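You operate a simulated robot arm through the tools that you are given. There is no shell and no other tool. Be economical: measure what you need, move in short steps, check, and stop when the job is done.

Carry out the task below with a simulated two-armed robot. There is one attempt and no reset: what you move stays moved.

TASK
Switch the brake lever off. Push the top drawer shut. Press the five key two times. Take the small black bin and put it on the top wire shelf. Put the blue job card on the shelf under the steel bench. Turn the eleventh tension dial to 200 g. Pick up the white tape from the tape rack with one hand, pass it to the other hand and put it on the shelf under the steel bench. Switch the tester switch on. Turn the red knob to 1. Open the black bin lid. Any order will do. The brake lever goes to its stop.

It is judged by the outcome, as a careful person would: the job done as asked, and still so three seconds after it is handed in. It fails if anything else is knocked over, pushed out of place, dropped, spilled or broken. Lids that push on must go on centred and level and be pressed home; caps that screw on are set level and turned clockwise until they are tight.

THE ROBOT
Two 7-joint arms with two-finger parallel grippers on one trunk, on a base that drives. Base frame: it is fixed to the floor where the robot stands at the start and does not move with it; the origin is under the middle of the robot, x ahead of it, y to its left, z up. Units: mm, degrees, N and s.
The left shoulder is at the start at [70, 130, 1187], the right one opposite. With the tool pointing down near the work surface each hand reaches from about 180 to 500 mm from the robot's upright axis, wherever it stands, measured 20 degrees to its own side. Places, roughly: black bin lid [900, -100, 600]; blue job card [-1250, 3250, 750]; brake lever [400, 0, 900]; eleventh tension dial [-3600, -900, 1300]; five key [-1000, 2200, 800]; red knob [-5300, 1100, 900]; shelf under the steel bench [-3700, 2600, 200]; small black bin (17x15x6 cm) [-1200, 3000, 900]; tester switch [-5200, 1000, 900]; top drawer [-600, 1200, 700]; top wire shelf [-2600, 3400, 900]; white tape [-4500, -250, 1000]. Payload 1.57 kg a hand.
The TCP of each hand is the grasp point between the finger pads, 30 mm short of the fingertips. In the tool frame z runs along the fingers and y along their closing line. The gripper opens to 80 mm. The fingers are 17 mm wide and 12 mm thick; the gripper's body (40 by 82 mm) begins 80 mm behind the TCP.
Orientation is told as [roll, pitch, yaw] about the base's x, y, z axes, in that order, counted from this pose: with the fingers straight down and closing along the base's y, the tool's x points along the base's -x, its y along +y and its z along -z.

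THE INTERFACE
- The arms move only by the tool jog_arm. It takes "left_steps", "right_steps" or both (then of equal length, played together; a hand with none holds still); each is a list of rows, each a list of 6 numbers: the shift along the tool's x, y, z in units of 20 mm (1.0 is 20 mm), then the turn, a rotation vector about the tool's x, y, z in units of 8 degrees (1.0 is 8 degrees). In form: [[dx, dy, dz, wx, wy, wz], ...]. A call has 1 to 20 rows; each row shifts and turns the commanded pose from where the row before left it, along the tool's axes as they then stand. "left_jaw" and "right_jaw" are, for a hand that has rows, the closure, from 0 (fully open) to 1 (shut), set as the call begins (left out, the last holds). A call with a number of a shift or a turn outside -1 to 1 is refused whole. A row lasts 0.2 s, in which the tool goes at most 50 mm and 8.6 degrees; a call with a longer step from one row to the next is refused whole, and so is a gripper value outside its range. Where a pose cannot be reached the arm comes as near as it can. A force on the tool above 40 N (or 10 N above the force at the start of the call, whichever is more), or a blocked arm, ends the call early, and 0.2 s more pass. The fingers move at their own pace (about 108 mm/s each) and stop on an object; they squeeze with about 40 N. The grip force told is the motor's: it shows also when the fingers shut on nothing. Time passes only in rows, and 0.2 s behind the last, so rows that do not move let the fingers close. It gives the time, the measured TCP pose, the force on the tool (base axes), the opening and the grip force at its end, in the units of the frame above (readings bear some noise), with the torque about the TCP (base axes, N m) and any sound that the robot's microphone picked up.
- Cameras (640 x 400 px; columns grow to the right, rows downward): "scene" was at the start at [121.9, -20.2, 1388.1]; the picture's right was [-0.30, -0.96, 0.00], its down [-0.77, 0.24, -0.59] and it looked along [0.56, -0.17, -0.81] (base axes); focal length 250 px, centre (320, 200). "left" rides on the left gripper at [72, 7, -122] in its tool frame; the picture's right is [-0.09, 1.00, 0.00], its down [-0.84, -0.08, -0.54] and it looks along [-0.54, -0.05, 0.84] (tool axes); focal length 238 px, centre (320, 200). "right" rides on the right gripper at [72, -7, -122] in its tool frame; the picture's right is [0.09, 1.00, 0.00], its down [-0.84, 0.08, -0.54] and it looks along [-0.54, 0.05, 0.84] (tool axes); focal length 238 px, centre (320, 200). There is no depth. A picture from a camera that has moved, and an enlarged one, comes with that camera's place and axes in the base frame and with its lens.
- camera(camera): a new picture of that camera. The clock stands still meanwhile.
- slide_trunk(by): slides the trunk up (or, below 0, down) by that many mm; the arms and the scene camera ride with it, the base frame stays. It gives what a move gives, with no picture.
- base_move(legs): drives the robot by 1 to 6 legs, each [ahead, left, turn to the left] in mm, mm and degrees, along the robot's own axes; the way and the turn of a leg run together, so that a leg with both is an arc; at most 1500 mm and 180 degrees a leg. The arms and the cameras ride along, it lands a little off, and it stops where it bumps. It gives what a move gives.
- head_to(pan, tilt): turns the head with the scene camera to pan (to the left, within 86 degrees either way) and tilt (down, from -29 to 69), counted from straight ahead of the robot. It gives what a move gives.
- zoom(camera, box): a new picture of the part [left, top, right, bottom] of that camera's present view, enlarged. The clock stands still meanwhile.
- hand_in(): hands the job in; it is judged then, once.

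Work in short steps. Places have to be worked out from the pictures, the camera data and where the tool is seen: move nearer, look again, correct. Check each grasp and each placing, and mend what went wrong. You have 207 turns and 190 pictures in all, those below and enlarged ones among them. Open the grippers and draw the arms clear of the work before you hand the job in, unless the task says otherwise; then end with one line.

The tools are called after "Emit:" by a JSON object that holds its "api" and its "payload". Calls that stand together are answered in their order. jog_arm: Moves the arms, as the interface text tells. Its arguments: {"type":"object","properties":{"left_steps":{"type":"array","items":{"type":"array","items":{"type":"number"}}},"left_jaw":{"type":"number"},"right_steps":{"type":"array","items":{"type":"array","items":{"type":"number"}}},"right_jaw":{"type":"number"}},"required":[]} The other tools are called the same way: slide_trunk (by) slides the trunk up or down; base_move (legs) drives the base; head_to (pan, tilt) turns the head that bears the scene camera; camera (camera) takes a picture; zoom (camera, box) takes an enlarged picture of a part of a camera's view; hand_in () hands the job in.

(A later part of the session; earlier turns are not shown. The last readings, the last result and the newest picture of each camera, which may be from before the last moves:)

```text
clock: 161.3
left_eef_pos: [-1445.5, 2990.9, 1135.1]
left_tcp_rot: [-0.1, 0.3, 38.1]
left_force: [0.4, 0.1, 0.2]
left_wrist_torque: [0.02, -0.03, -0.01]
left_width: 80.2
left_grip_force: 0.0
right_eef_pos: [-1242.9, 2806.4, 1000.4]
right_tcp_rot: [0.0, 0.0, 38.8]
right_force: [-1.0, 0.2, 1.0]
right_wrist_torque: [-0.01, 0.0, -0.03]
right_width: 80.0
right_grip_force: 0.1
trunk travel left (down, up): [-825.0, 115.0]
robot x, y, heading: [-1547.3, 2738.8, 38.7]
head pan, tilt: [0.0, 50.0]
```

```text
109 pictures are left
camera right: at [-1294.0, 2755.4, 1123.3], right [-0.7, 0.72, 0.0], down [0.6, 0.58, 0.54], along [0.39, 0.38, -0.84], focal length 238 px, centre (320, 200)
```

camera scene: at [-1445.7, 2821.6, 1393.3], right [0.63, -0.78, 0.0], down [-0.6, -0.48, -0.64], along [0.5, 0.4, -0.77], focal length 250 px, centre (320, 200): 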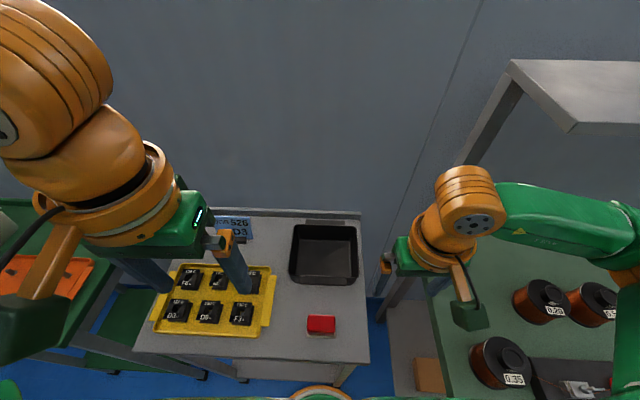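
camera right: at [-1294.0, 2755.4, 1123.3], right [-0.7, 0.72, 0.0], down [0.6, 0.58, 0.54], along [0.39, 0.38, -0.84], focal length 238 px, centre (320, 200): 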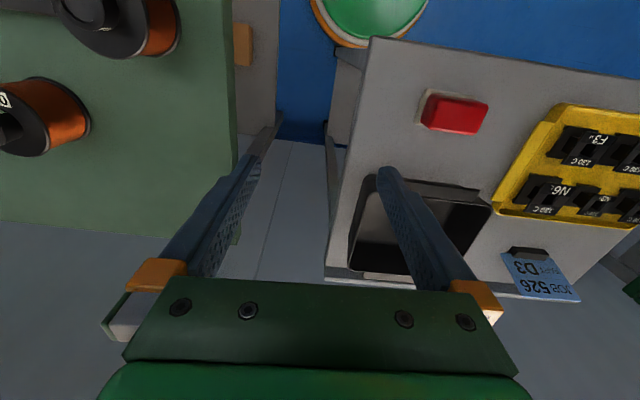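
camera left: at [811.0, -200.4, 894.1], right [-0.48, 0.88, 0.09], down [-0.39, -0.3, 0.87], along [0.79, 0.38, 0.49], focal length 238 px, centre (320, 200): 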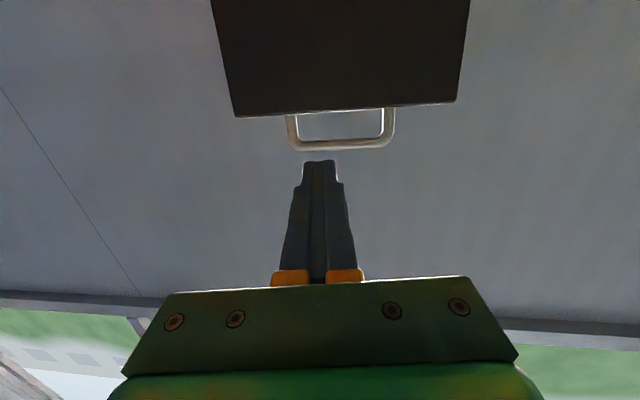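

I zoom in on the bin in both views to triangulate its right wall.

Emit:
{"api": "zoom", "payload": {"camera": "scene", "box": [200, 200, 380, 340]}}

Emit:
{"api": "zoom", "payload": {"camera": "right", "box": [320, 140, 520, 300]}}

```text
2.86 times, centred on (290, 270) of scene
camera zoom: at [-1445.7, 2821.6, 1393.3], right [0.63, -0.78, 0.0], down [-0.6, -0.48, -0.64], along [0.5, 0.4, -0.77], focal length 716 px, centre (406, 0)
```

zoom: 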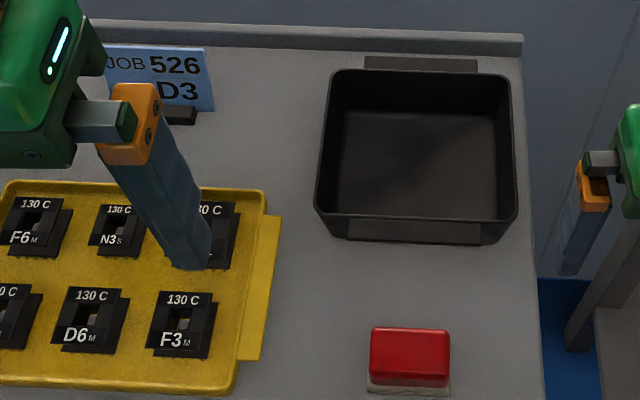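

```text
2.50 times, centred on (420, 220) of right
camera zoom: at [-1294.0, 2755.4, 1123.3], right [-0.7, 0.72, 0.0], down [0.6, 0.58, 0.54], along [0.39, 0.38, -0.84], focal length 596 px, centre (70, 150)
```

zoom: 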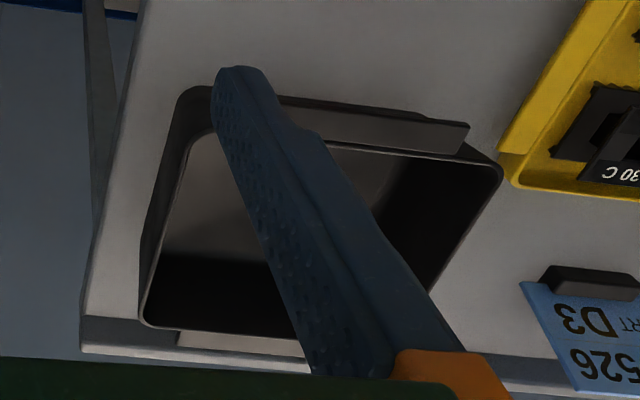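

Right wall of the bin: rim z≈900, lying 60–190 mm ahead and ~58 mm left of the right TCP. I move the open right hand above the wall's middle, then down to straddle it.

Emit:
{"api": "jog_arm", "payload": {"right_steps": [[-0.9, 0.42, 0, 0, 0, 0], [-0.9, 0.42, 0, 0, 0, 0], [-0.9, 0.42, 0, 0, 0, 0], [-0.9, 0.42, 0, 0, 0, 0], [-0.9, 0.42, 0, 0, 0, 0], [-0.9, 0.42, 0, 0, 0, 0], [-0.6, 0.42, 0, 0, 0, 0], [0, 0, 1, 0, 0, 0], [0, 0, 1, 0, 0, 0], [0, 0, 1, 0, 0, 0], [0, 0, 0, 0, 0, 0]]}}

Emit:
{"api": "zoom", "payload": {"camera": "scene", "box": [240, 160, 440, 320]}}

Emit:
{"api": "camera", "payload": {"camera": "right"}}

```text
clock: 163.7
left_eef_pos: [-1445.3, 2989.6, 1134.9]
left_tcp_rot: [-0.1, 0.1, 38.1]
left_force: [-0.2, 0.2, -0.8]
left_wrist_torque: [-0.06, 0.0, -0.07]
left_width: 80.1
left_grip_force: 0.1
right_eef_pos: [-1186.2, 2925.2, 942.1]
right_tcp_rot: [0.0, 0.0, 38.9]
right_force: [0.4, 0.3, 0.1]
right_wrist_torque: [0.01, -0.03, 0.02]
right_width: 79.9
right_grip_force: 0.0
trunk travel left (down, up): [-825.0, 115.0]
robot x, y, heading: [-1547.6, 2738.6, 38.7]
head pan, tilt: [0.0, 50.0]
```

```text
2.50 times, centred on (340, 240) of scene
camera zoom: at [-1446.8, 2820.8, 1393.4], right [0.63, -0.78, 0.0], down [-0.6, -0.48, -0.64], along [0.5, 0.4, -0.77], focal length 626 px, centre (270, 100)
```

zoom: 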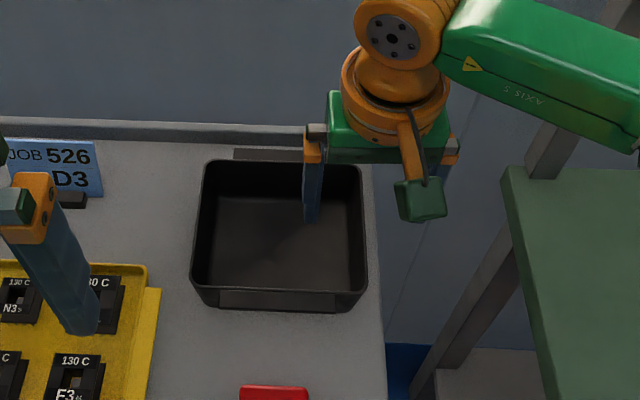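

```text
105 pictures are left
camera right: at [-1237.9, 2874.9, 1064.1], right [-0.7, 0.72, 0.0], down [0.6, 0.58, 0.54], along [0.39, 0.38, -0.84], focal length 238 px, centre (320, 200)
```

right: 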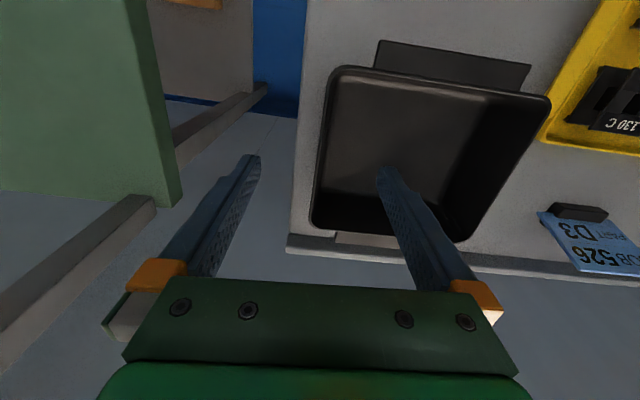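

Fingers straddle the right wall well. I lower 50 mm and close.

Emit:
{"api": "jog_arm", "payload": {"right_steps": [[0.2, 0, 0.9, 0, 0, 0], [0.2, 0, 0.9, 0, 0, 0], [0, 0, 0.7, 0, 0, 0], [0, 0, 0, 0, 0, 0]]}}

Emit:
{"api": "jog_arm", "payload": {"right_steps": [[0, 0, 0, 0, 0, 0], [0, 0, 0, 0, 0, 0], [0, 0, 0, 0, 0, 0], [0, 0, 0, 0, 0, 0]], "right_jaw": 1}}

Emit:
{"api": "camera", "payload": {"camera": "right"}}

```text
clock: 164.7
left_eef_pos: [-1447.5, 2989.7, 1136.6]
left_tcp_rot: [-0.1, 0.2, 38.1]
left_force: [-0.1, -0.2, -0.7]
left_wrist_torque: [0.0, 0.0, 0.0]
left_width: 80.0
left_grip_force: 0.0
right_eef_pos: [-1194.0, 2922.2, 892.2]
right_tcp_rot: [0.0, -0.1, 38.7]
right_force: [-0.1, 0.5, 0.2]
right_wrist_torque: [-0.02, 0.01, 0.03]
right_width: 80.2
right_grip_force: 0.1
trunk travel left (down, up): [-825.0, 115.0]
robot x, y, heading: [-1543.7, 2738.5, 38.7]
head pan, tilt: [0.0, 50.0]
```

```text
clock: 165.7
left_eef_pos: [-1445.8, 2989.6, 1135.9]
left_tcp_rot: [-0.1, 0.3, 38.2]
left_force: [-0.4, -0.7, 0.5]
left_wrist_torque: [0.0, -0.02, 0.0]
left_width: 79.9
left_grip_force: 0.1
right_eef_pos: [-1193.2, 2923.2, 892.5]
right_tcp_rot: [0.0, -0.1, 38.7]
right_force: [1.7, 2.4, 6.1]
right_wrist_torque: [0.66, 0.76, -0.45]
right_width: 6.1
right_grip_force: 25.8
trunk travel left (down, up): [-825.0, 115.0]
robot x, y, heading: [-1547.4, 2737.2, 38.7]
head pan, tilt: [0.0, 50.0]
```

```text
104 pictures are left
camera right: at [-1244.4, 2871.7, 1014.8], right [-0.69, 0.72, 0.0], down [0.6, 0.58, 0.54], along [0.39, 0.38, -0.84], focal length 238 px, centre (320, 200)
```

right: 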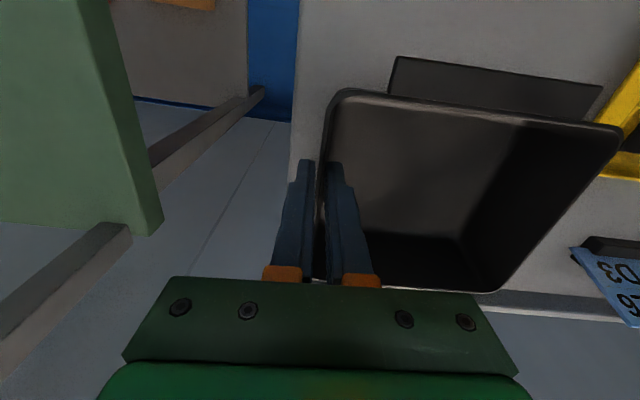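

Gripped (6 mm wall). I lift 60 mm and check for tilt.

Emit:
{"api": "jog_arm", "payload": {"right_steps": [[0, 0, -0.4, 0, 0, 0], [0, 0, -0.6, 0, 0, 0], [0, 0, -1, 0, 0, 0], [0, 0, -1, 0, 0, 0], [0, 0, 0, 0, 0, 0]]}}

Emit:
{"api": "camera", "payload": {"camera": "scene"}}

```text
clock: 166.9
left_eef_pos: [-1445.4, 2989.5, 1135.9]
left_tcp_rot: [-0.1, 0.2, 38.0]
left_force: [0.1, -0.1, 0.1]
left_wrist_torque: [-0.01, -0.01, -0.05]
left_width: 80.0
left_grip_force: 0.1
right_eef_pos: [-1191.3, 2921.8, 950.3]
right_tcp_rot: [0.0, 0.0, 38.8]
right_force: [-0.4, -0.7, -1.7]
right_wrist_torque: [-0.09, -0.04, -0.05]
right_width: 2.6
right_grip_force: 24.3
trunk travel left (down, up): [-825.0, 115.0]
robot x, y, heading: [-1547.7, 2737.8, 38.6]
head pan, tilt: [0.0, 50.0]
```

```text
103 pictures are left
camera scene: at [-1446.2, 2821.1, 1393.3], right [0.63, -0.78, 0.0], down [-0.6, -0.48, -0.64], along [0.5, 0.4, -0.77], focal length 250 px, centre (320, 200)
```

scene: 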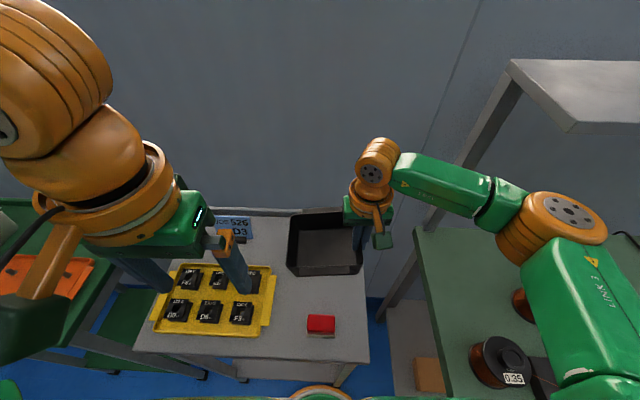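

The bin hangs level. I bring it back and to the right a bit, and swing the left hand to yaw 90° to pinch the job card's top across its thickness.

Emit:
{"api": "jog_arm", "payload": {"right_steps": [[0, 0, -1, 0, 0, 0], [0, 0, -1, 0, 0, 0], [0, 0, -1, 0, 0, 0], [0.6, -0.6, 0, 0, 0, 0], [0.6, -0.6, 0, 0, 0, 0], [0.6, -0.6, 0, 0, 0, 0], [0.6, -0.6, 0, 0, 0, 0], [0.6, -0.6, 0, 0, 0, 0], [0, 0, 0, 0, 0, 0], [0, 0, 0, 0, 0, 0], [0, 0, 0, 0, 0, 0], [0, 0, 0, 0, 0, 0]], "left_steps": [[0, 0, 0, 0, 0, 1], [0, 0, 0, 0, 0, 1], [0, 0, 0, 0, 0, 1], [0, 0, 0, 0, 0, 1], [0, 0, 0, 0, 0, 1], [0, 0, 0, 0, 0, 1], [0, 0, 0, 0, 0, 1], [0, 0, 0, 0, 0, 1], [0, 0, 0, 0, 0, 1], [0, 0, 0, 0, 0, 1], [0, 0, 0, 0, 0, 1], [0, 0, 0, 0, 0, 0.25]]}}

Emit:
{"api": "camera", "payload": {"camera": "scene"}}

Emit:
{"api": "camera", "payload": {"camera": "left"}}

```text
clock: 169.5
left_eef_pos: [-1446.8, 2985.0, 1134.7]
left_tcp_rot: [-0.2, -0.2, -52.0]
left_force: [0.5, 0.0, -0.2]
left_wrist_torque: [0.0, -0.04, -0.01]
left_width: 80.3
left_grip_force: 0.0
left hand out of reach, approached as far as the arm can: row 12
right_eef_pos: [-1201.9, 2838.5, 1010.2]
right_tcp_rot: [0.0, -0.1, 38.8]
right_force: [-0.4, 0.0, -0.7]
right_wrist_torque: [-0.08, -0.04, -0.01]
right_width: 2.8
right_grip_force: 23.8
trunk travel left (down, up): [-825.0, 115.0]
robot x, y, heading: [-1547.3, 2739.8, 38.7]
head pan, tilt: [0.0, 50.0]
```

```text
102 pictures are left
camera scene: at [-1446.4, 2820.9, 1393.3], right [0.63, -0.78, 0.0], down [-0.6, -0.48, -0.64], along [0.5, 0.4, -0.77], focal length 250 px, centre (320, 200)
```

scene: 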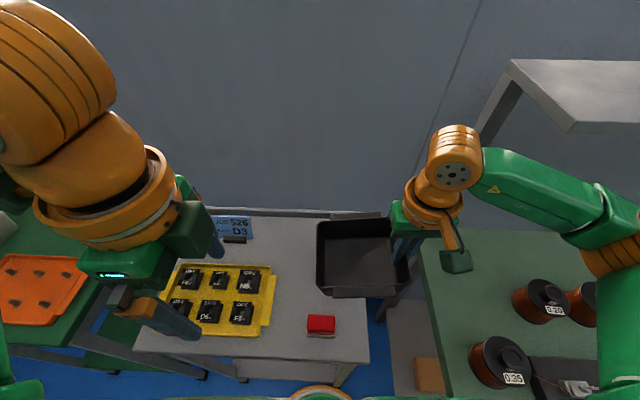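

```text
101 pictures are left
camera left: at [-1486.4, 3047.3, 1256.0], right [0.84, 0.54, 0.0], down [0.46, -0.71, 0.54], along [0.29, -0.46, -0.84], focal length 238 px, centre (320, 200)
```

left: 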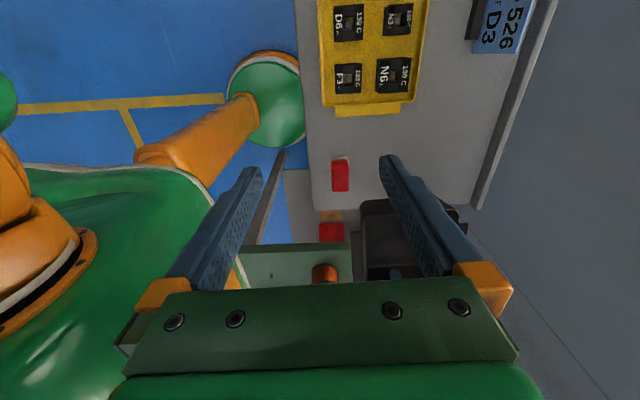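

The left hand is now turned across the card. I move it ahead ~190 and left ~70 towards the card, descending to z≈1035, and look.

Emit:
{"api": "jog_arm", "payload": {"left_steps": [[0.4, 0.95, 0.3, 0, 0, 0], [0.4, 0.95, 0.3, 0, 0, 0], [0.4, 0.95, 0.3, 0, 0, 0], [0.4, 0.95, 0.3, 0, 0, 0], [0.4, 0.95, 0.3, 0, 0, 0], [0.4, 0.95, 0.3, 0, 0, 0], [0.4, 0.95, 0.3, 0, 0, 0], [0.4, 0.95, 0.6, 0, 0, 0], [0.3, 0.95, 0.6, 0, 0, 0], [0, 0.95, 0.6, 0, 0, 0]]}}

Emit:
{"api": "camera", "payload": {"camera": "left"}}

Emit:
{"api": "camera", "payload": {"camera": "scene"}}

```text
clock: 171.7
left_eef_pos: [-1407.8, 2981.0, 1054.3]
left_tcp_rot: [-0.2, 0.0, -51.8]
left_force: [1.0, 0.1, 0.1]
left_wrist_torque: [0.01, 0.02, 0.01]
left_width: 80.0
left_grip_force: 0.0
left hand out of reach, approached as far as the arm can: row 1, 2, 3, 4, 5, 6, 7, 8, 9, 10
right_eef_pos: [-1200.8, 2838.3, 1009.8]
right_tcp_rot: [0.0, 0.1, 38.8]
right_force: [-0.8, -0.2, -2.5]
right_wrist_torque: [-0.1, -0.01, -0.02]
right_width: 2.5
right_grip_force: 24.1
trunk travel left (down, up): [-825.0, 115.0]
robot x, y, heading: [-1546.7, 2740.9, 38.5]
head pan, tilt: [0.0, 50.0]
```

```text
100 pictures are left
camera left: at [-1447.0, 3042.4, 1175.8], right [0.84, 0.54, 0.0], down [0.46, -0.7, 0.54], along [0.29, -0.46, -0.84], focal length 238 px, centre (320, 200)
```

left: 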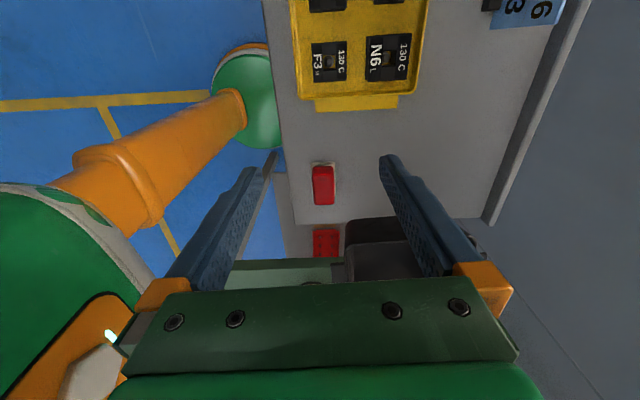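

```text
99 pictures are left
camera scene: at [-1445.9, 2820.8, 1393.3], right [0.63, -0.78, 0.0], down [-0.6, -0.48, -0.64], along [0.5, 0.4, -0.77], focal length 250 px, centre (320, 200)
```

scene: 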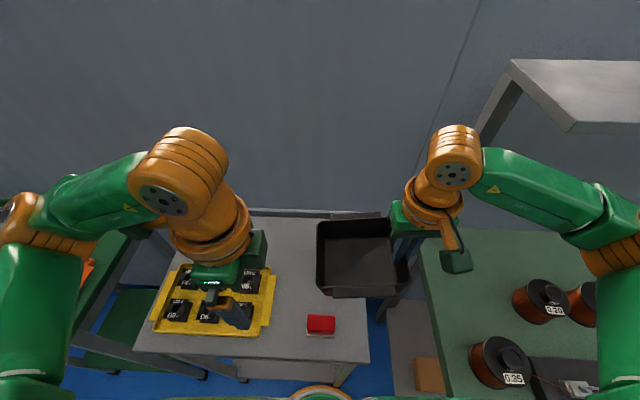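

With the camera side outward the wrist runs out of range. I try the opposite yaw (−90° the other way): back off and rotate.

Emit:
{"api": "jog_arm", "payload": {"left_steps": [[0, -0.5, -1, 0, 0, -1], [0, -0.5, -1, 0, 0, -1], [0, -0.5, -1, 0, 0, -1], [0, -0.5, -1, 0, 0, -1], [0, 0, 0, 0, 0, -1], [0, 0, 0, 0, 0, -1], [0, 0, 0, 0, 0, -1], [0, 0, 0, 0, 0, -1], [0, 0, 0, 0, 0, -1], [0, 0, 0, 0, 0, -1], [0, 0, 0, 0, 0, -1], [0, 0, 0, 0, 0, -1], [0, 0, 0, 0, 0, -1], [0, 0, 0, 0, 0, -1], [0, 0, 0, 0, 0, -1], [0, 0, 0, 0, 0, -1], [0, 0, 0, 0, 0, -1], [0, 0, 0, 0, 0, -1], [0, 0, 0, 0, 0, -1], [0, 0, 0, 0, 0, -1]]}}

Emit:
{"api": "jog_arm", "payload": {"left_steps": [[0, 0, 0, 0, 0, -1], [0, 0, 0, 0, 0, -1], [-0.4, -0.9, 0.2, 0, 0, -0.5], [-0.4, -0.9, 0.2, 0, 0, 0], [-0.4, -0.9, 0.2, 0, 0, 0], [-0.4, -0.9, 0.2, 0, 0, 0], [-0.4, -0.9, 0.2, 0, 0, 0]]}}

Emit:
{"api": "camera", "payload": {"camera": "scene"}}

```text
clock: 175.9
left_eef_pos: [-1432.5, 2951.4, 1134.4]
left_tcp_rot: [0.1, 0.3, 108.2]
left_force: [0.0, -0.2, 0.0]
left_wrist_torque: [-0.02, -0.03, -0.04]
left_width: 79.9
left_grip_force: 0.1
right_eef_pos: [-1201.4, 2837.6, 1011.1]
right_tcp_rot: [0.0, 0.0, 38.8]
right_force: [-0.9, -0.5, -2.0]
right_wrist_torque: [-0.05, -0.08, -0.02]
right_width: 2.7
right_grip_force: 23.7
trunk travel left (down, up): [-825.0, 115.0]
robot x, y, heading: [-1550.0, 2737.8, 38.8]
head pan, tilt: [0.0, 50.0]
```

```text
clock: 177.5
left_eef_pos: [-1386.0, 3038.9, 1113.4]
left_tcp_rot: [0.3, 0.1, 128.0]
left_force: [0.9, -0.4, 0.4]
left_wrist_torque: [0.01, -0.01, 0.01]
left_width: 80.1
left_grip_force: 0.0
right_eef_pos: [-1201.7, 2838.5, 1009.5]
right_tcp_rot: [0.0, -0.1, 38.8]
right_force: [0.7, -0.7, -1.5]
right_wrist_torque: [-0.07, -0.05, 0.0]
right_width: 2.4
right_grip_force: 23.8
trunk travel left (down, up): [-825.0, 115.0]
robot x, y, heading: [-1545.7, 2741.1, 38.7]
head pan, tilt: [0.0, 50.0]
```

```text
98 pictures are left
camera scene: at [-1446.2, 2821.8, 1393.3], right [0.63, -0.78, 0.0], down [-0.6, -0.48, -0.64], along [0.5, 0.4, -0.77], focal length 250 px, centre (320, 200)
```

scene: 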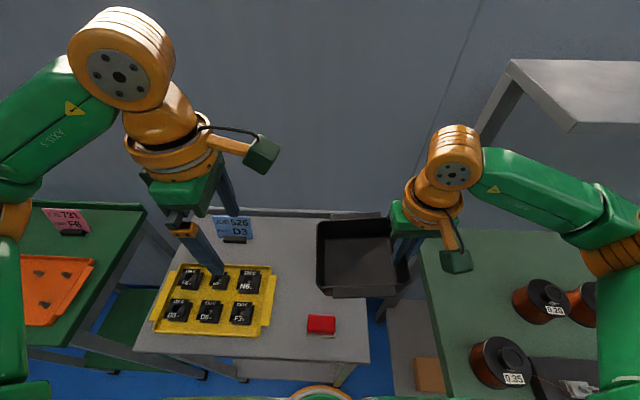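

This yaw works. I look with the left camera to locate the card precisely.

Emit:
{"api": "camera", "payload": {"camera": "left"}}

Emit:
{"api": "zoom", "payload": {"camera": "scene", "box": [190, 190, 290, 270]}}

```text
97 pictures are left
camera left: at [-1347.6, 2978.1, 1235.0], right [-0.84, -0.54, 0.0], down [-0.45, 0.71, 0.54], along [-0.3, 0.45, -0.84], focal length 238 px, centre (320, 200)
```

left: 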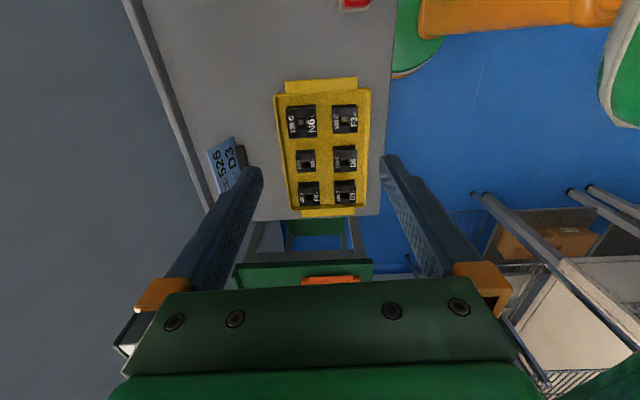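

```text
5.00 times, centred on (240, 230) of scene
camera zoom: at [-1446.2, 2821.8, 1393.3], right [0.63, -0.78, 0.0], down [-0.6, -0.48, -0.64], along [0.5, 0.4, -0.77], focal length 1253 px, centre (720, 50)
```

zoom: 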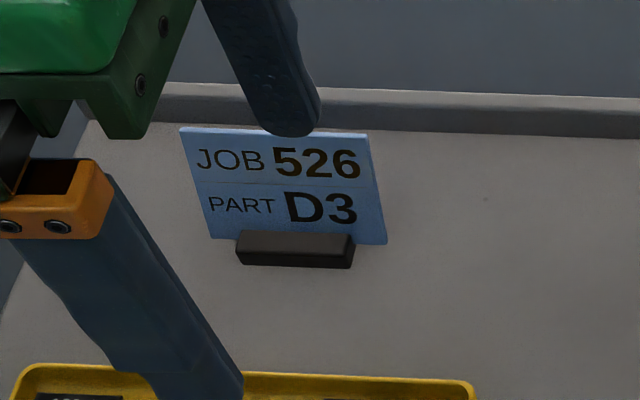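

Card top edge: centre ≈149 ahead, 69 left of the left TCP, z≈935, leaning back ~17°. I move above it with the jaw partly open (50 mm) and stop at z≈975 to check.

Emit:
{"api": "jog_arm", "payload": {"left_steps": [[-0.43, -0.93, 0, 0, 0, 0], [-0.43, -0.93, 0, 0, 0, 0], [-0.43, -0.93, 0, 0, 0, 0], [-0.43, -0.93, 0, 0, 0, 0], [-0.43, -0.93, 0, 0, 0, 0], [-0.43, -0.93, 0, 0, 0, 0], [-0.43, -0.93, 0, 0, 0, 0], [-0.43, -0.93, 0, 0, 0, 0], [0, 0, 1, 0, 0, 0], [0, 0, 1, 0, 0, 0], [0, 0, 1, 0, 0, 0], [0, 0, 1, 0, 0, 0], [0, 0, 1, 0, 0, 0], [0, 0, 1, 0, 0, 0], [0, 0, 1, 0, 0, 0]], "left_jaw": 0.375}}

Emit:
{"api": "camera", "payload": {"camera": "left"}}

Emit:
{"api": "zoom", "payload": {"camera": "scene", "box": [180, 150, 300, 270]}}

```text
clock: 180.7
left_eef_pos: [-1311.4, 3183.7, 973.6]
left_tcp_rot: [0.3, 0.2, 128.2]
left_force: [0.1, -0.3, -0.2]
left_wrist_torque: [0.01, -0.03, 0.02]
left_width: 49.8
left_grip_force: 0.0
right_eef_pos: [-1200.9, 2838.2, 1009.4]
right_tcp_rot: [0.0, 0.0, 38.8]
right_force: [-0.6, 0.8, -2.0]
right_wrist_torque: [-0.07, -0.05, -0.01]
right_width: 2.8
right_grip_force: 23.7
trunk travel left (down, up): [-825.0, 115.0]
robot x, y, heading: [-1545.9, 2738.2, 38.6]
head pan, tilt: [0.0, 50.0]
```

```text
95 pictures are left
camera left: at [-1273.2, 3123.2, 1094.4], right [-0.84, -0.54, 0.0], down [-0.45, 0.71, 0.54], along [-0.3, 0.45, -0.84], focal length 238 px, centre (320, 200)
```

left: 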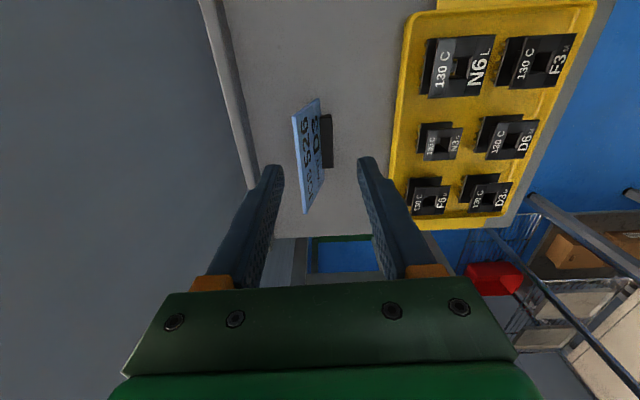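

```text
3.33 times, centred on (240, 210) of scene
camera zoom: at [-1446.3, 2821.3, 1393.3], right [0.63, -0.78, 0.0], down [-0.6, -0.48, -0.64], along [0.5, 0.4, -0.77], focal length 835 px, centre (587, 167)
```

zoom: 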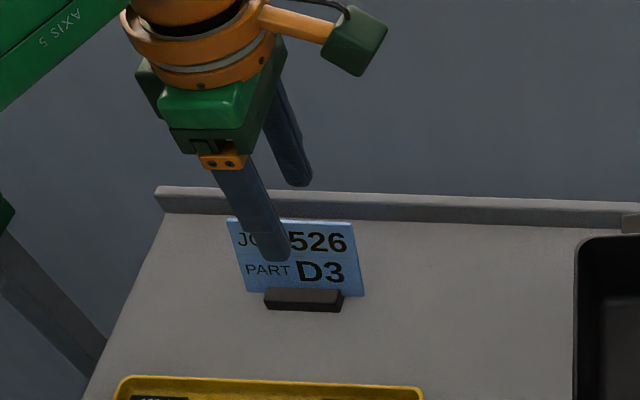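

The card is centred between the fingers but ~10 mm further ahead. I correct, descend 50 mm and close gently.

Emit:
{"api": "jog_arm", "payload": {"left_steps": [[0, -0.5, 0, 0, 0, 0], [0, 0, 0.9, 0, 0, 0], [0, 0, 0.9, 0, 0, 0], [0, 0, 0.75, 0, 0, 0], [0, 0, 0, 0, 0, 0]]}}

Emit:
{"api": "jog_arm", "payload": {"left_steps": [[0, 0, 0, 0, 0, 0], [0, 0, 0, 0, 0, 0], [0, 0, 0, 0, 0, 0], [0, 0, 0, 0, 0, 0]], "left_jaw": 1}}

Emit:
{"api": "camera", "payload": {"camera": "left"}}

Emit:
{"api": "zoom", "payload": {"camera": "scene", "box": [180, 150, 300, 270]}}

```text
clock: 181.9
left_eef_pos: [-1305.0, 3190.2, 922.5]
left_tcp_rot: [0.2, 0.1, 128.0]
left_force: [0.7, 0.1, -0.2]
left_wrist_torque: [-0.01, -0.01, 0.04]
left_width: 49.8
left_grip_force: 0.1
right_eef_pos: [-1201.7, 2837.2, 1010.5]
right_tcp_rot: [0.1, -0.1, 38.8]
right_force: [0.3, 0.2, -1.6]
right_wrist_torque: [-0.08, -0.09, -0.01]
right_width: 2.8
right_grip_force: 23.8
trunk travel left (down, up): [-825.0, 115.0]
robot x, y, heading: [-1549.1, 2738.1, 38.7]
head pan, tilt: [0.0, 50.0]
```

```text
clock: 182.9
left_eef_pos: [-1306.1, 3187.3, 924.2]
left_tcp_rot: [-0.1, -0.1, 128.1]
left_force: [-2.3, 0.7, 14.9]
left_wrist_torque: [-0.33, 0.17, -0.06]
left_width: 3.3
left_grip_force: 24.3
right_eef_pos: [-1203.0, 2834.3, 1012.4]
right_tcp_rot: [0.0, -0.3, 38.8]
right_force: [1.3, -2.0, -1.8]
right_wrist_torque: [-0.11, -0.08, -0.01]
right_width: 2.9
right_grip_force: 24.0
trunk travel left (down, up): [-825.0, 115.0]
robot x, y, heading: [-1547.6, 2740.3, 38.9]
head pan, tilt: [0.0, 50.0]
```

```text
93 pictures are left
camera left: at [-1268.1, 3126.7, 1046.3], right [-0.84, -0.54, 0.0], down [-0.46, 0.71, 0.54], along [-0.29, 0.46, -0.84], focal length 238 px, centre (320, 200)
```

left: 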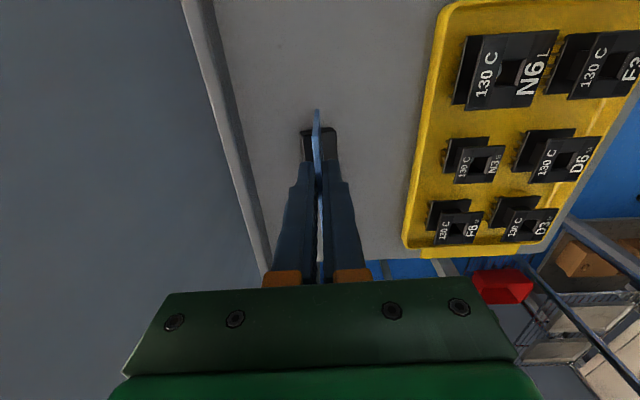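

```text
3.33 times, centred on (240, 210) of scene
camera zoom: at [-1449.5, 2817.0, 1393.9], right [0.63, -0.78, 0.0], down [-0.6, -0.48, -0.65], along [0.5, 0.4, -0.76], focal length 835 px, centre (587, 167)
```

zoom: 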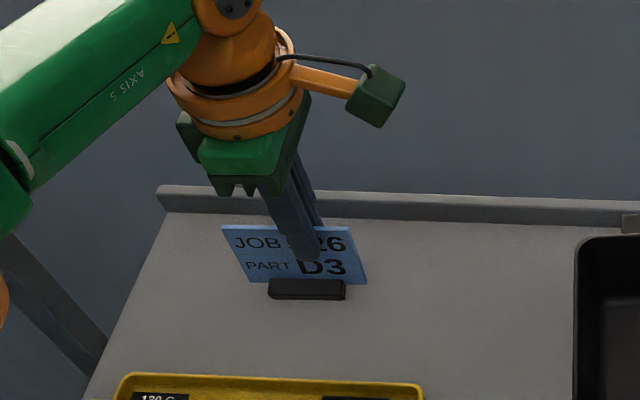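

The card is gripped (3 mm) and straightened with its base. I lift it slowly.

Emit:
{"api": "jog_arm", "payload": {"left_steps": [[0, 0, -0.5, 0, 0, 0], [0, 0, -1, 0, 0, 0], [0, 0, -1, 0, 0, 0], [0, 0, -1, 0, 0, 0], [0, 0, -1, 0, 0, 0], [0, 0.5, -1, 0, 0, 0], [0, 0.5, -1, 0, 0, 0], [0, 1, 0, 0, 0, 0], [0, 1, 0, 0, 0, 0], [0, 0, 0, 0, 0, 0]]}}

Emit:
{"api": "camera", "payload": {"camera": "scene"}}

Emit:
{"api": "camera", "payload": {"camera": "left"}}

```text
clock: 185.1
left_eef_pos: [-1353.0, 3153.7, 1054.0]
left_tcp_rot: [0.3, 0.0, 128.0]
left_force: [-1.0, -0.3, -1.5]
left_wrist_torque: [-0.03, 0.0, 0.02]
left_width: 3.1
left_grip_force: 24.2
right_eef_pos: [-1201.9, 2837.7, 1009.7]
right_tcp_rot: [0.0, 0.0, 38.8]
right_force: [-0.3, 0.4, -0.9]
right_wrist_torque: [-0.12, -0.04, 0.0]
right_width: 2.7
right_grip_force: 23.6
trunk travel left (down, up): [-825.0, 115.0]
robot x, y, heading: [-1547.1, 2739.6, 38.9]
head pan, tilt: [0.0, 50.0]
```

```text
91 pictures are left
camera scene: at [-1446.0, 2821.1, 1393.3], right [0.63, -0.78, 0.0], down [-0.6, -0.48, -0.64], along [0.5, 0.4, -0.77], focal length 250 px, centre (320, 200)
```

scene: 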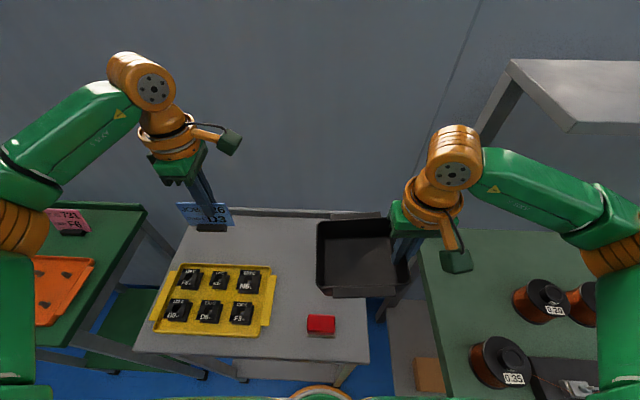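

```text
90 pictures are left
camera left: at [-1313.7, 3093.1, 1174.4], right [-0.84, -0.54, 0.0], down [-0.45, 0.71, 0.54], along [-0.3, 0.45, -0.84], focal length 238 px, centre (320, 200)
```

left: 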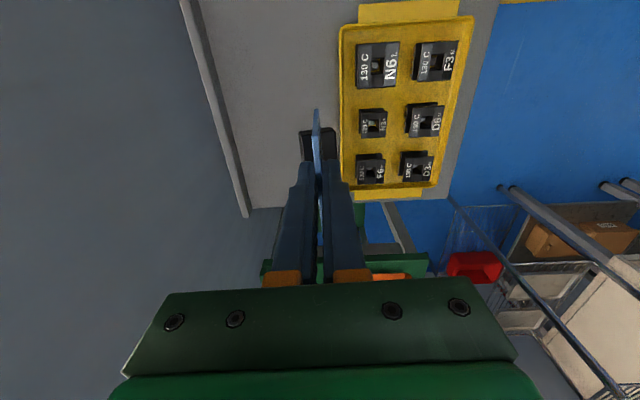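

Card and its stand came up together. I pull the left hand in, back away 400, turn 90° left toward the wire rack and look.

Emit:
{"api": "jog_arm", "payload": {"left_steps": [[0, 0.9, 0, 0, 0, 0], [0, 0.9, 0, 0, 0, 0], [0, 0.9, 0, 0, 0, 0], [0, 0.9, 0, 0, 0, 0], [0, 0.5, 0, 0, 0, 0]]}}

Emit:
{"api": "base_move", "payload": {"legs": [[-400, 0, 0], [0, 0, 90]]}}

Emit:
{"api": "head_to", "payload": {"pan": 0, "tilt": 30}}

Emit:
{"api": "camera", "payload": {"camera": "scene"}}

```text
clock: 186.3
left_eef_pos: [-1417.0, 3102.2, 1054.0]
left_tcp_rot: [0.2, 0.1, 128.2]
left_force: [0.0, -0.3, -1.0]
left_wrist_torque: [0.02, 0.0, -0.05]
left_width: 2.8
left_grip_force: 24.3
right_eef_pos: [-1201.5, 2837.5, 1010.0]
right_tcp_rot: [0.0, -0.2, 38.8]
right_force: [0.2, -0.5, -0.1]
right_wrist_torque: [-0.07, -0.1, 0.02]
right_width: 2.6
right_grip_force: 23.8
trunk travel left (down, up): [-825.0, 115.0]
robot x, y, heading: [-1546.5, 2743.8, 38.9]
head pan, tilt: [0.0, 50.0]
```

```text
clock: 192.7
left_eef_pos: [-2222.1, 2610.5, 1051.9]
left_tcp_rot: [0.2, 0.2, -139.5]
left_force: [0.6, 0.3, -0.3]
left_wrist_torque: [0.0, -0.02, 0.01]
left_width: 2.8
left_grip_force: 24.2
right_eef_pos: [-1966.6, 2835.4, 1010.1]
right_tcp_rot: [-0.1, 0.0, 131.2]
right_force: [0.8, 0.4, -2.2]
right_wrist_torque: [0.07, -0.07, 0.02]
right_width: 2.5
right_grip_force: 24.2
trunk travel left (down, up): [-825.0, 115.0]
robot x, y, heading: [-1855.3, 2493.2, 131.4]
head pan, tilt: [0.0, 50.0]
```

```text
clock: 193.5
left_eef_pos: [-2221.8, 2610.7, 1053.4]
left_tcp_rot: [0.2, 0.1, -139.6]
left_force: [0.1, 0.3, -0.1]
left_wrist_torque: [0.01, -0.02, 0.0]
left_width: 3.1
left_grip_force: 24.4
right_eef_pos: [-1967.6, 2835.0, 1009.7]
right_tcp_rot: [-0.1, 0.1, 131.2]
right_force: [0.3, 0.0, -1.5]
right_wrist_torque: [0.07, -0.07, 0.0]
right_width: 2.7
right_grip_force: 24.0
trunk travel left (down, up): [-825.0, 115.0]
robot x, y, heading: [-1853.6, 2493.6, 131.1]
head pan, tilt: [0.0, 30.0]
```

```text
89 pictures are left
camera scene: at [-1945.0, 2601.4, 1422.8], right [0.75, 0.66, 0.0], down [0.33, -0.38, -0.87], along [-0.57, 0.65, -0.5], focal length 250 px, centre (320, 200)
```

scene: 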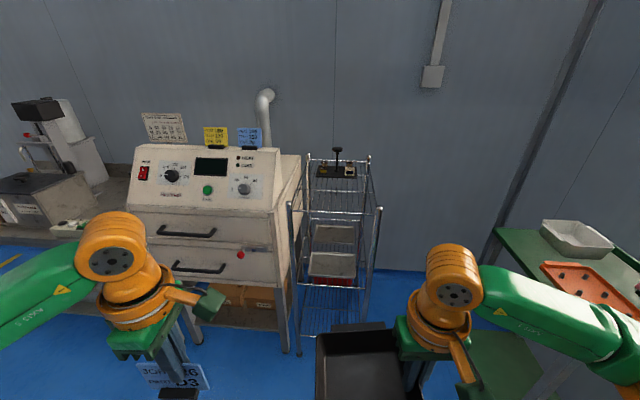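

The wire rack stands right of the oven; its top shelf already holds a small gadget at the back. I zoom in.

Emit:
{"api": "zoom", "payload": {"camera": "scene", "box": [270, 130, 400, 300]}}

```text
2.35 times, centred on (335, 215) of scene
camera zoom: at [-1945.0, 2601.4, 1422.8], right [0.75, 0.66, 0.0], down [0.33, -0.38, -0.87], along [-0.57, 0.65, -0.5], focal length 589 px, centre (285, 165)
```

zoom: 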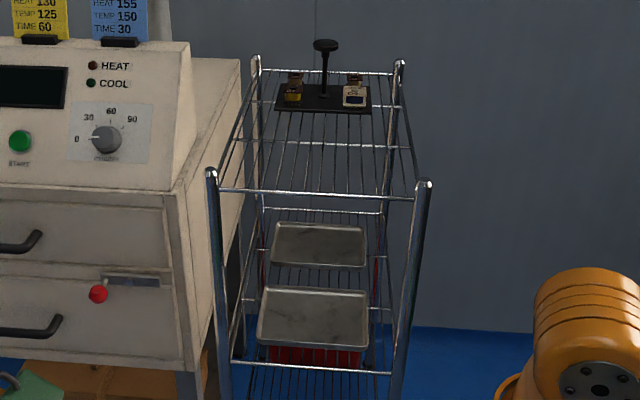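

The shelf front edge runs from about [-2569,3146] to [-2311,3345]; there's free room in front of the gadget. I pull the left hand (card) well back, square up and approach in two stages.

Emit:
{"api": "jog_arm", "payload": {"left_steps": [[-0.3, 1, 0, 0, 0, 0], [-0.3, 1, 0, 0, 0, 0], [0, 1, 0, 0, 0, 0], [0, 1, 0, 0, 0, 0], [0, 1, 0, 0, 0, 0], [0, 1, 0, 0, 0, 0]]}}

Emit:
{"api": "base_move", "payload": {"legs": [[0, 0, -3.2], [480, -20, 0]]}}

Emit:
{"api": "head_to", "payload": {"pan": 0, "tilt": 40}}

Emit:
{"api": "camera", "payload": {"camera": "scene"}}

Emit:
{"api": "camera", "payload": {"camera": "right"}}

```text
clock: 194.9
left_eef_pos: [-2161.8, 2515.3, 1058.2]
left_tcp_rot: [0.1, 0.1, -139.6]
left_force: [0.4, 0.7, -1.0]
left_wrist_torque: [0.0, 0.01, 0.02]
left_width: 3.1
left_grip_force: 23.5
left hand out of reach, approached as far as the arm can: row 6
right_eef_pos: [-1966.7, 2834.8, 1009.5]
right_tcp_rot: [-0.1, -0.1, 131.2]
right_force: [-1.0, 0.2, -1.5]
right_wrist_torque: [0.07, -0.06, -0.01]
right_width: 2.8
right_grip_force: 24.2
trunk travel left (down, up): [-825.0, 115.0]
robot x, y, heading: [-1855.0, 2494.2, 130.9]
head pan, tilt: [0.0, 30.0]
```

```text
clock: 198.2
left_eef_pos: [-2436.0, 2925.7, 1057.9]
left_tcp_rot: [0.2, 0.0, -143.1]
left_force: [0.7, 0.2, -0.2]
left_wrist_torque: [0.0, 0.0, -0.01]
left_width: 3.1
left_grip_force: 23.4
right_eef_pos: [-2221.4, 3232.8, 1010.8]
right_tcp_rot: [0.0, -0.2, 127.6]
right_force: [2.2, -2.7, 0.0]
right_wrist_torque: [0.05, -0.1, 0.0]
right_width: 2.8
right_grip_force: 23.8
trunk travel left (down, up): [-825.0, 115.0]
robot x, y, heading: [-2132.6, 2884.2, 127.5]
head pan, tilt: [0.0, 30.0]
```

```text
clock: 198.9
left_eef_pos: [-2435.9, 2925.6, 1058.1]
left_tcp_rot: [0.1, 0.0, -143.1]
left_force: [-0.5, 0.1, -0.3]
left_wrist_torque: [0.02, 0.01, 0.02]
left_width: 3.2
left_grip_force: 24.4
right_eef_pos: [-2221.7, 3232.3, 1010.9]
right_tcp_rot: [0.1, 0.0, 127.6]
right_force: [2.6, -2.3, -2.3]
right_wrist_torque: [-0.08, -0.26, 0.02]
right_width: 2.8
right_grip_force: 23.6
trunk travel left (down, up): [-825.0, 115.0]
robot x, y, heading: [-2129.5, 2885.5, 127.7]
head pan, tilt: [0.0, 40.0]
```

```text
87 pictures are left
camera scene: at [-2211.8, 2992.6, 1407.7], right [0.79, 0.61, 0.0], down [0.39, -0.51, -0.77], along [-0.47, 0.61, -0.64], focal length 250 px, centre (320, 200)
```

scene: 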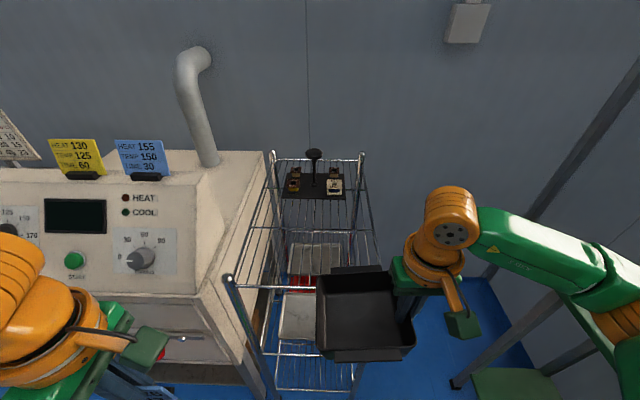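

```text
86 pictures are left
camera right: at [-2172.6, 3178.3, 1132.8], right [-0.73, -0.68, 0.0], down [-0.57, 0.61, 0.54], along [-0.37, 0.4, -0.84], focal length 238 px, centre (320, 200)
```

right: 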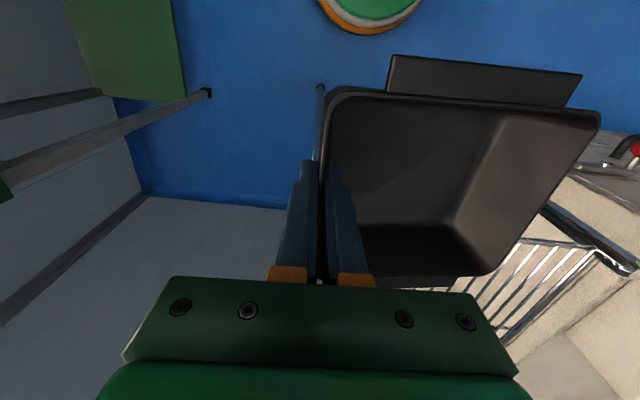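

A small horizontal load suggests the bin touches the rack's front post. I back off 50 mm and raise the bin 80 mm.

Emit:
{"api": "base_move", "payload": {"legs": [[-60, 0, 0]]}}

Emit:
{"api": "jog_arm", "payload": {"right_steps": [[0, 0, -0.8, 0, 0, 0], [0, 0, -0.8, 0, 0, 0], [0, 0, -0.8, 0, 0, 0], [0, 0, -0.8, 0, 0, 0], [0, 0, -0.8, 0, 0, 0]]}}

Emit:
{"api": "camera", "payload": {"camera": "scene"}}

Emit:
{"api": "camera", "payload": {"camera": "right"}}

```text
clock: 199.9
left_eef_pos: [-2405.0, 2885.5, 1056.6]
left_tcp_rot: [0.6, 0.1, -143.1]
left_force: [0.6, 0.8, -1.0]
left_wrist_torque: [-0.05, -0.05, -0.02]
left_width: 3.0
left_grip_force: 23.6
right_eef_pos: [-2190.7, 3192.2, 1008.1]
right_tcp_rot: [-0.1, 0.3, 127.5]
right_force: [0.2, 0.5, -2.3]
right_wrist_torque: [0.01, -0.14, 0.03]
right_width: 2.6
right_grip_force: 23.9
trunk travel left (down, up): [-825.0, 115.0]
robot x, y, heading: [-2099.4, 2840.7, 127.6]
head pan, tilt: [0.0, 40.0]
```

```text
clock: 201.1
left_eef_pos: [-2402.8, 2880.0, 1058.7]
left_tcp_rot: [0.4, 0.1, -143.2]
left_force: [0.2, 0.2, -0.4]
left_wrist_torque: [-0.01, 0.01, 0.01]
left_width: 2.8
left_grip_force: 23.9
right_eef_pos: [-2186.7, 3186.3, 1088.6]
right_tcp_rot: [-0.1, -0.1, 127.5]
right_force: [-0.1, 0.1, -1.8]
right_wrist_torque: [0.02, -0.1, -0.02]
right_width: 2.7
right_grip_force: 23.8
trunk travel left (down, up): [-825.0, 115.0]
robot x, y, heading: [-2094.7, 2840.0, 127.5]
head pan, tilt: [0.0, 40.0]
```

```text
85 pictures are left
camera scene: at [-2177.6, 2947.8, 1407.4], right [0.79, 0.61, 0.0], down [0.39, -0.51, -0.77], along [-0.47, 0.61, -0.64], focal length 250 px, centre (320, 200)
```

scene: 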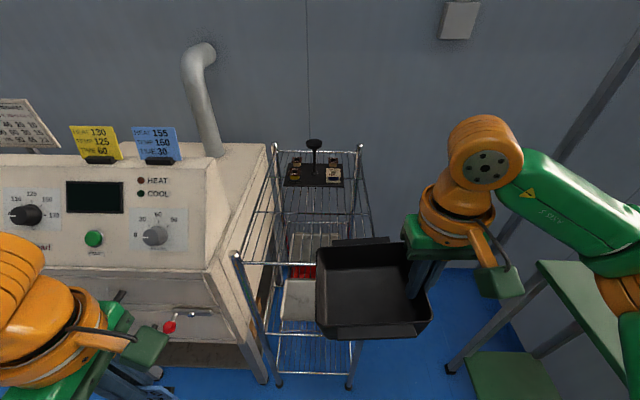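

```text
84 pictures are left
camera right: at [-2137.1, 3133.3, 1211.4], right [-0.73, -0.68, 0.0], down [-0.57, 0.62, 0.54], along [-0.37, 0.4, -0.84], focal length 238 px, centre (320, 200)
```

right: 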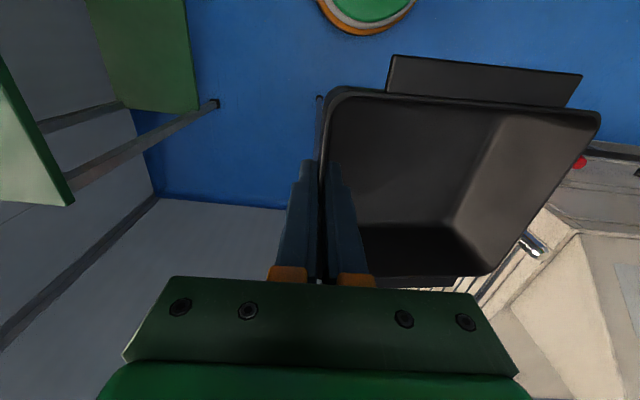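

FL post top triangulates to [-2521,3100,977] – higher and nearer than thought; the front bar is near z≈940. I zoom to see whether that bar is the shelf or a guard rail.

Emit:
{"api": "zoom", "payload": {"camera": "scene", "box": [220, 130, 400, 300]}}

```text
2.35 times, centred on (310, 215) of scene
camera zoom: at [-2177.6, 2947.8, 1407.4], right [0.79, 0.61, 0.0], down [0.39, -0.51, -0.77], along [-0.47, 0.61, -0.64], focal length 589 px, centre (344, 165)
```

zoom: 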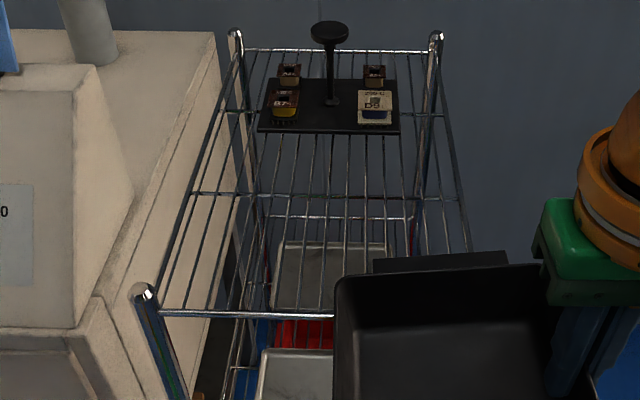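

The wires end at that front bar, so the shelf plane is z≈943, with ~295 mm of free depth before the gadget. Target TCP ≈[-2416,3340]. I move the base left 88 and ahead 130, keeping the bin above the posts.

Emit:
{"api": "base_move", "payload": {"legs": [[0, 88, 0], [130, 0, 0]]}}

Emit:
{"api": "jog_arm", "payload": {"right_steps": [[-0.9, 0, 0, 0, 0, 0], [-0.9, 0, 0, 0, 0, 0], [-0.9, 0, 0, 0, 0, 0], [-0.9, 0, 0, 0, 0, 0], [-0.9, 0, 0, 0, 0, 0], [-0.9, 0, 0, 0, 0, 0], [0, 0, 0, 0, 0, 0]]}}

Emit:
{"api": "camera", "payload": {"camera": "scene"}}

Emit:
{"api": "camera", "payload": {"camera": "right"}}

```text
clock: 203.1
left_eef_pos: [-2546.6, 2925.6, 1058.9]
left_tcp_rot: [0.1, 0.2, -143.2]
left_force: [0.1, 0.6, 0.9]
left_wrist_torque: [0.04, -0.01, 0.01]
left_width: 3.0
left_grip_force: 24.2
right_eef_pos: [-2332.5, 3233.8, 1089.2]
right_tcp_rot: [0.0, -0.2, 127.4]
right_force: [0.8, 0.8, -2.0]
right_wrist_torque: [0.04, -0.06, 0.0]
right_width: 2.6
right_grip_force: 24.0
trunk travel left (down, up): [-825.0, 115.0]
robot x, y, heading: [-2242.5, 2891.2, 127.4]
head pan, tilt: [0.0, 40.0]
```

```text
clock: 204.7
left_eef_pos: [-2548.4, 2928.9, 1058.9]
left_tcp_rot: [0.3, 0.1, -143.1]
left_force: [-0.1, 0.1, -0.7]
left_wrist_torque: [0.01, -0.04, -0.02]
left_width: 3.0
left_grip_force: 24.4
right_eef_pos: [-2397.4, 3321.5, 1089.9]
right_tcp_rot: [-0.1, -0.1, 127.6]
right_force: [0.1, 0.8, -1.6]
right_wrist_torque: [0.09, -0.1, 0.05]
right_width: 2.6
right_grip_force: 24.4
trunk travel left (down, up): [-825.0, 115.0]
robot x, y, heading: [-2244.5, 2887.0, 127.3]
head pan, tilt: [0.0, 40.0]
```

```text
82 pictures are left
camera scene: at [-2323.6, 2996.4, 1407.5], right [0.79, 0.61, 0.0], down [0.39, -0.51, -0.77], along [-0.47, 0.61, -0.64], focal length 250 px, centre (320, 200)
```

scene: 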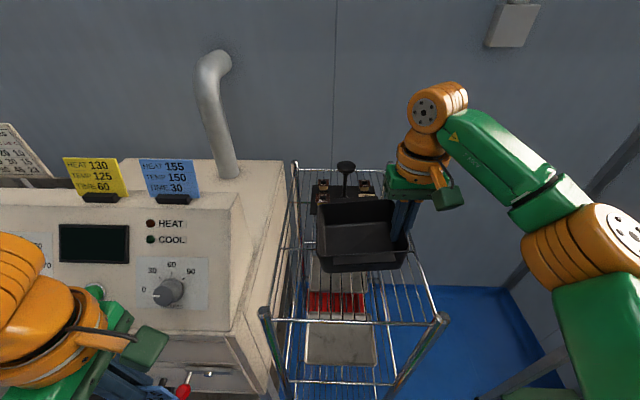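

```text
81 pictures are left
camera right: at [-2349.0, 3267.1, 1212.1], right [-0.73, -0.68, 0.0], down [-0.57, 0.62, 0.54], along [-0.37, 0.4, -0.84], focal length 238 px, centre (320, 200)
```

right: 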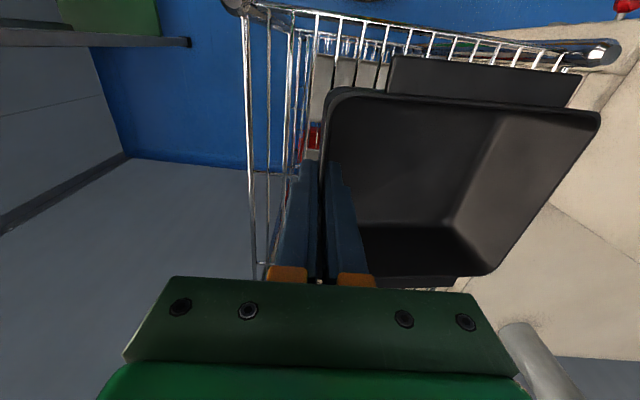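

Bin is centred over the free front part of the shelf. I lower 88 mm and then feel for contact.

Emit:
{"api": "jog_arm", "payload": {"right_steps": [[0, 0, 1, 0, 0, 0], [0, 0, 1, 0, 0, 0], [0, 0, 1, 0, 0, 0], [0, 0, 0.8, 0, 0, 0], [0, 0, 0.4, 0, 0, 0], [0, 0, 0, 0, 0, 0]]}}

Emit:
{"api": "zoom", "payload": {"camera": "scene", "box": [250, 140, 460, 340]}}

```text
clock: 206.1
left_eef_pos: [-2548.7, 2928.9, 1058.3]
left_tcp_rot: [0.2, 0.1, -143.2]
left_force: [0.0, -0.5, 0.1]
left_wrist_torque: [0.01, 0.01, 0.0]
left_width: 3.0
left_grip_force: 24.0
right_eef_pos: [-2397.2, 3320.6, 1004.1]
right_tcp_rot: [0.1, -0.1, 127.5]
right_force: [-0.5, 0.8, 3.7]
right_wrist_torque: [-0.02, 0.7, -0.12]
right_width: 2.9
right_grip_force: 23.6
trunk travel left (down, up): [-825.0, 115.0]
robot x, y, heading: [-2244.5, 2885.1, 127.6]
head pan, tilt: [0.0, 40.0]
```

```text
2.00 times, centred on (355, 240) of scene
camera zoom: at [-2323.0, 2995.4, 1407.7], right [0.79, 0.61, 0.0], down [0.39, -0.51, -0.77], along [-0.47, 0.61, -0.64], focal length 501 px, centre (250, 120)
```

zoom: 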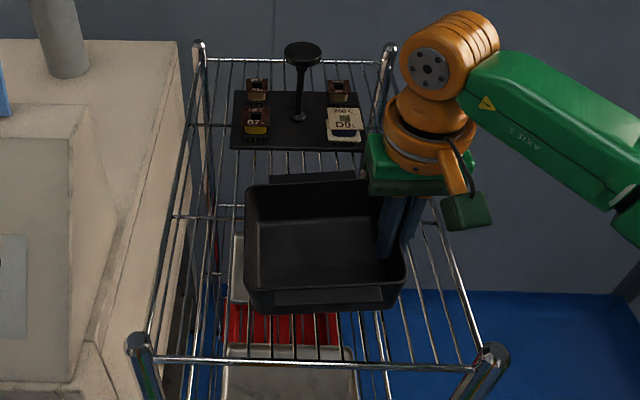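

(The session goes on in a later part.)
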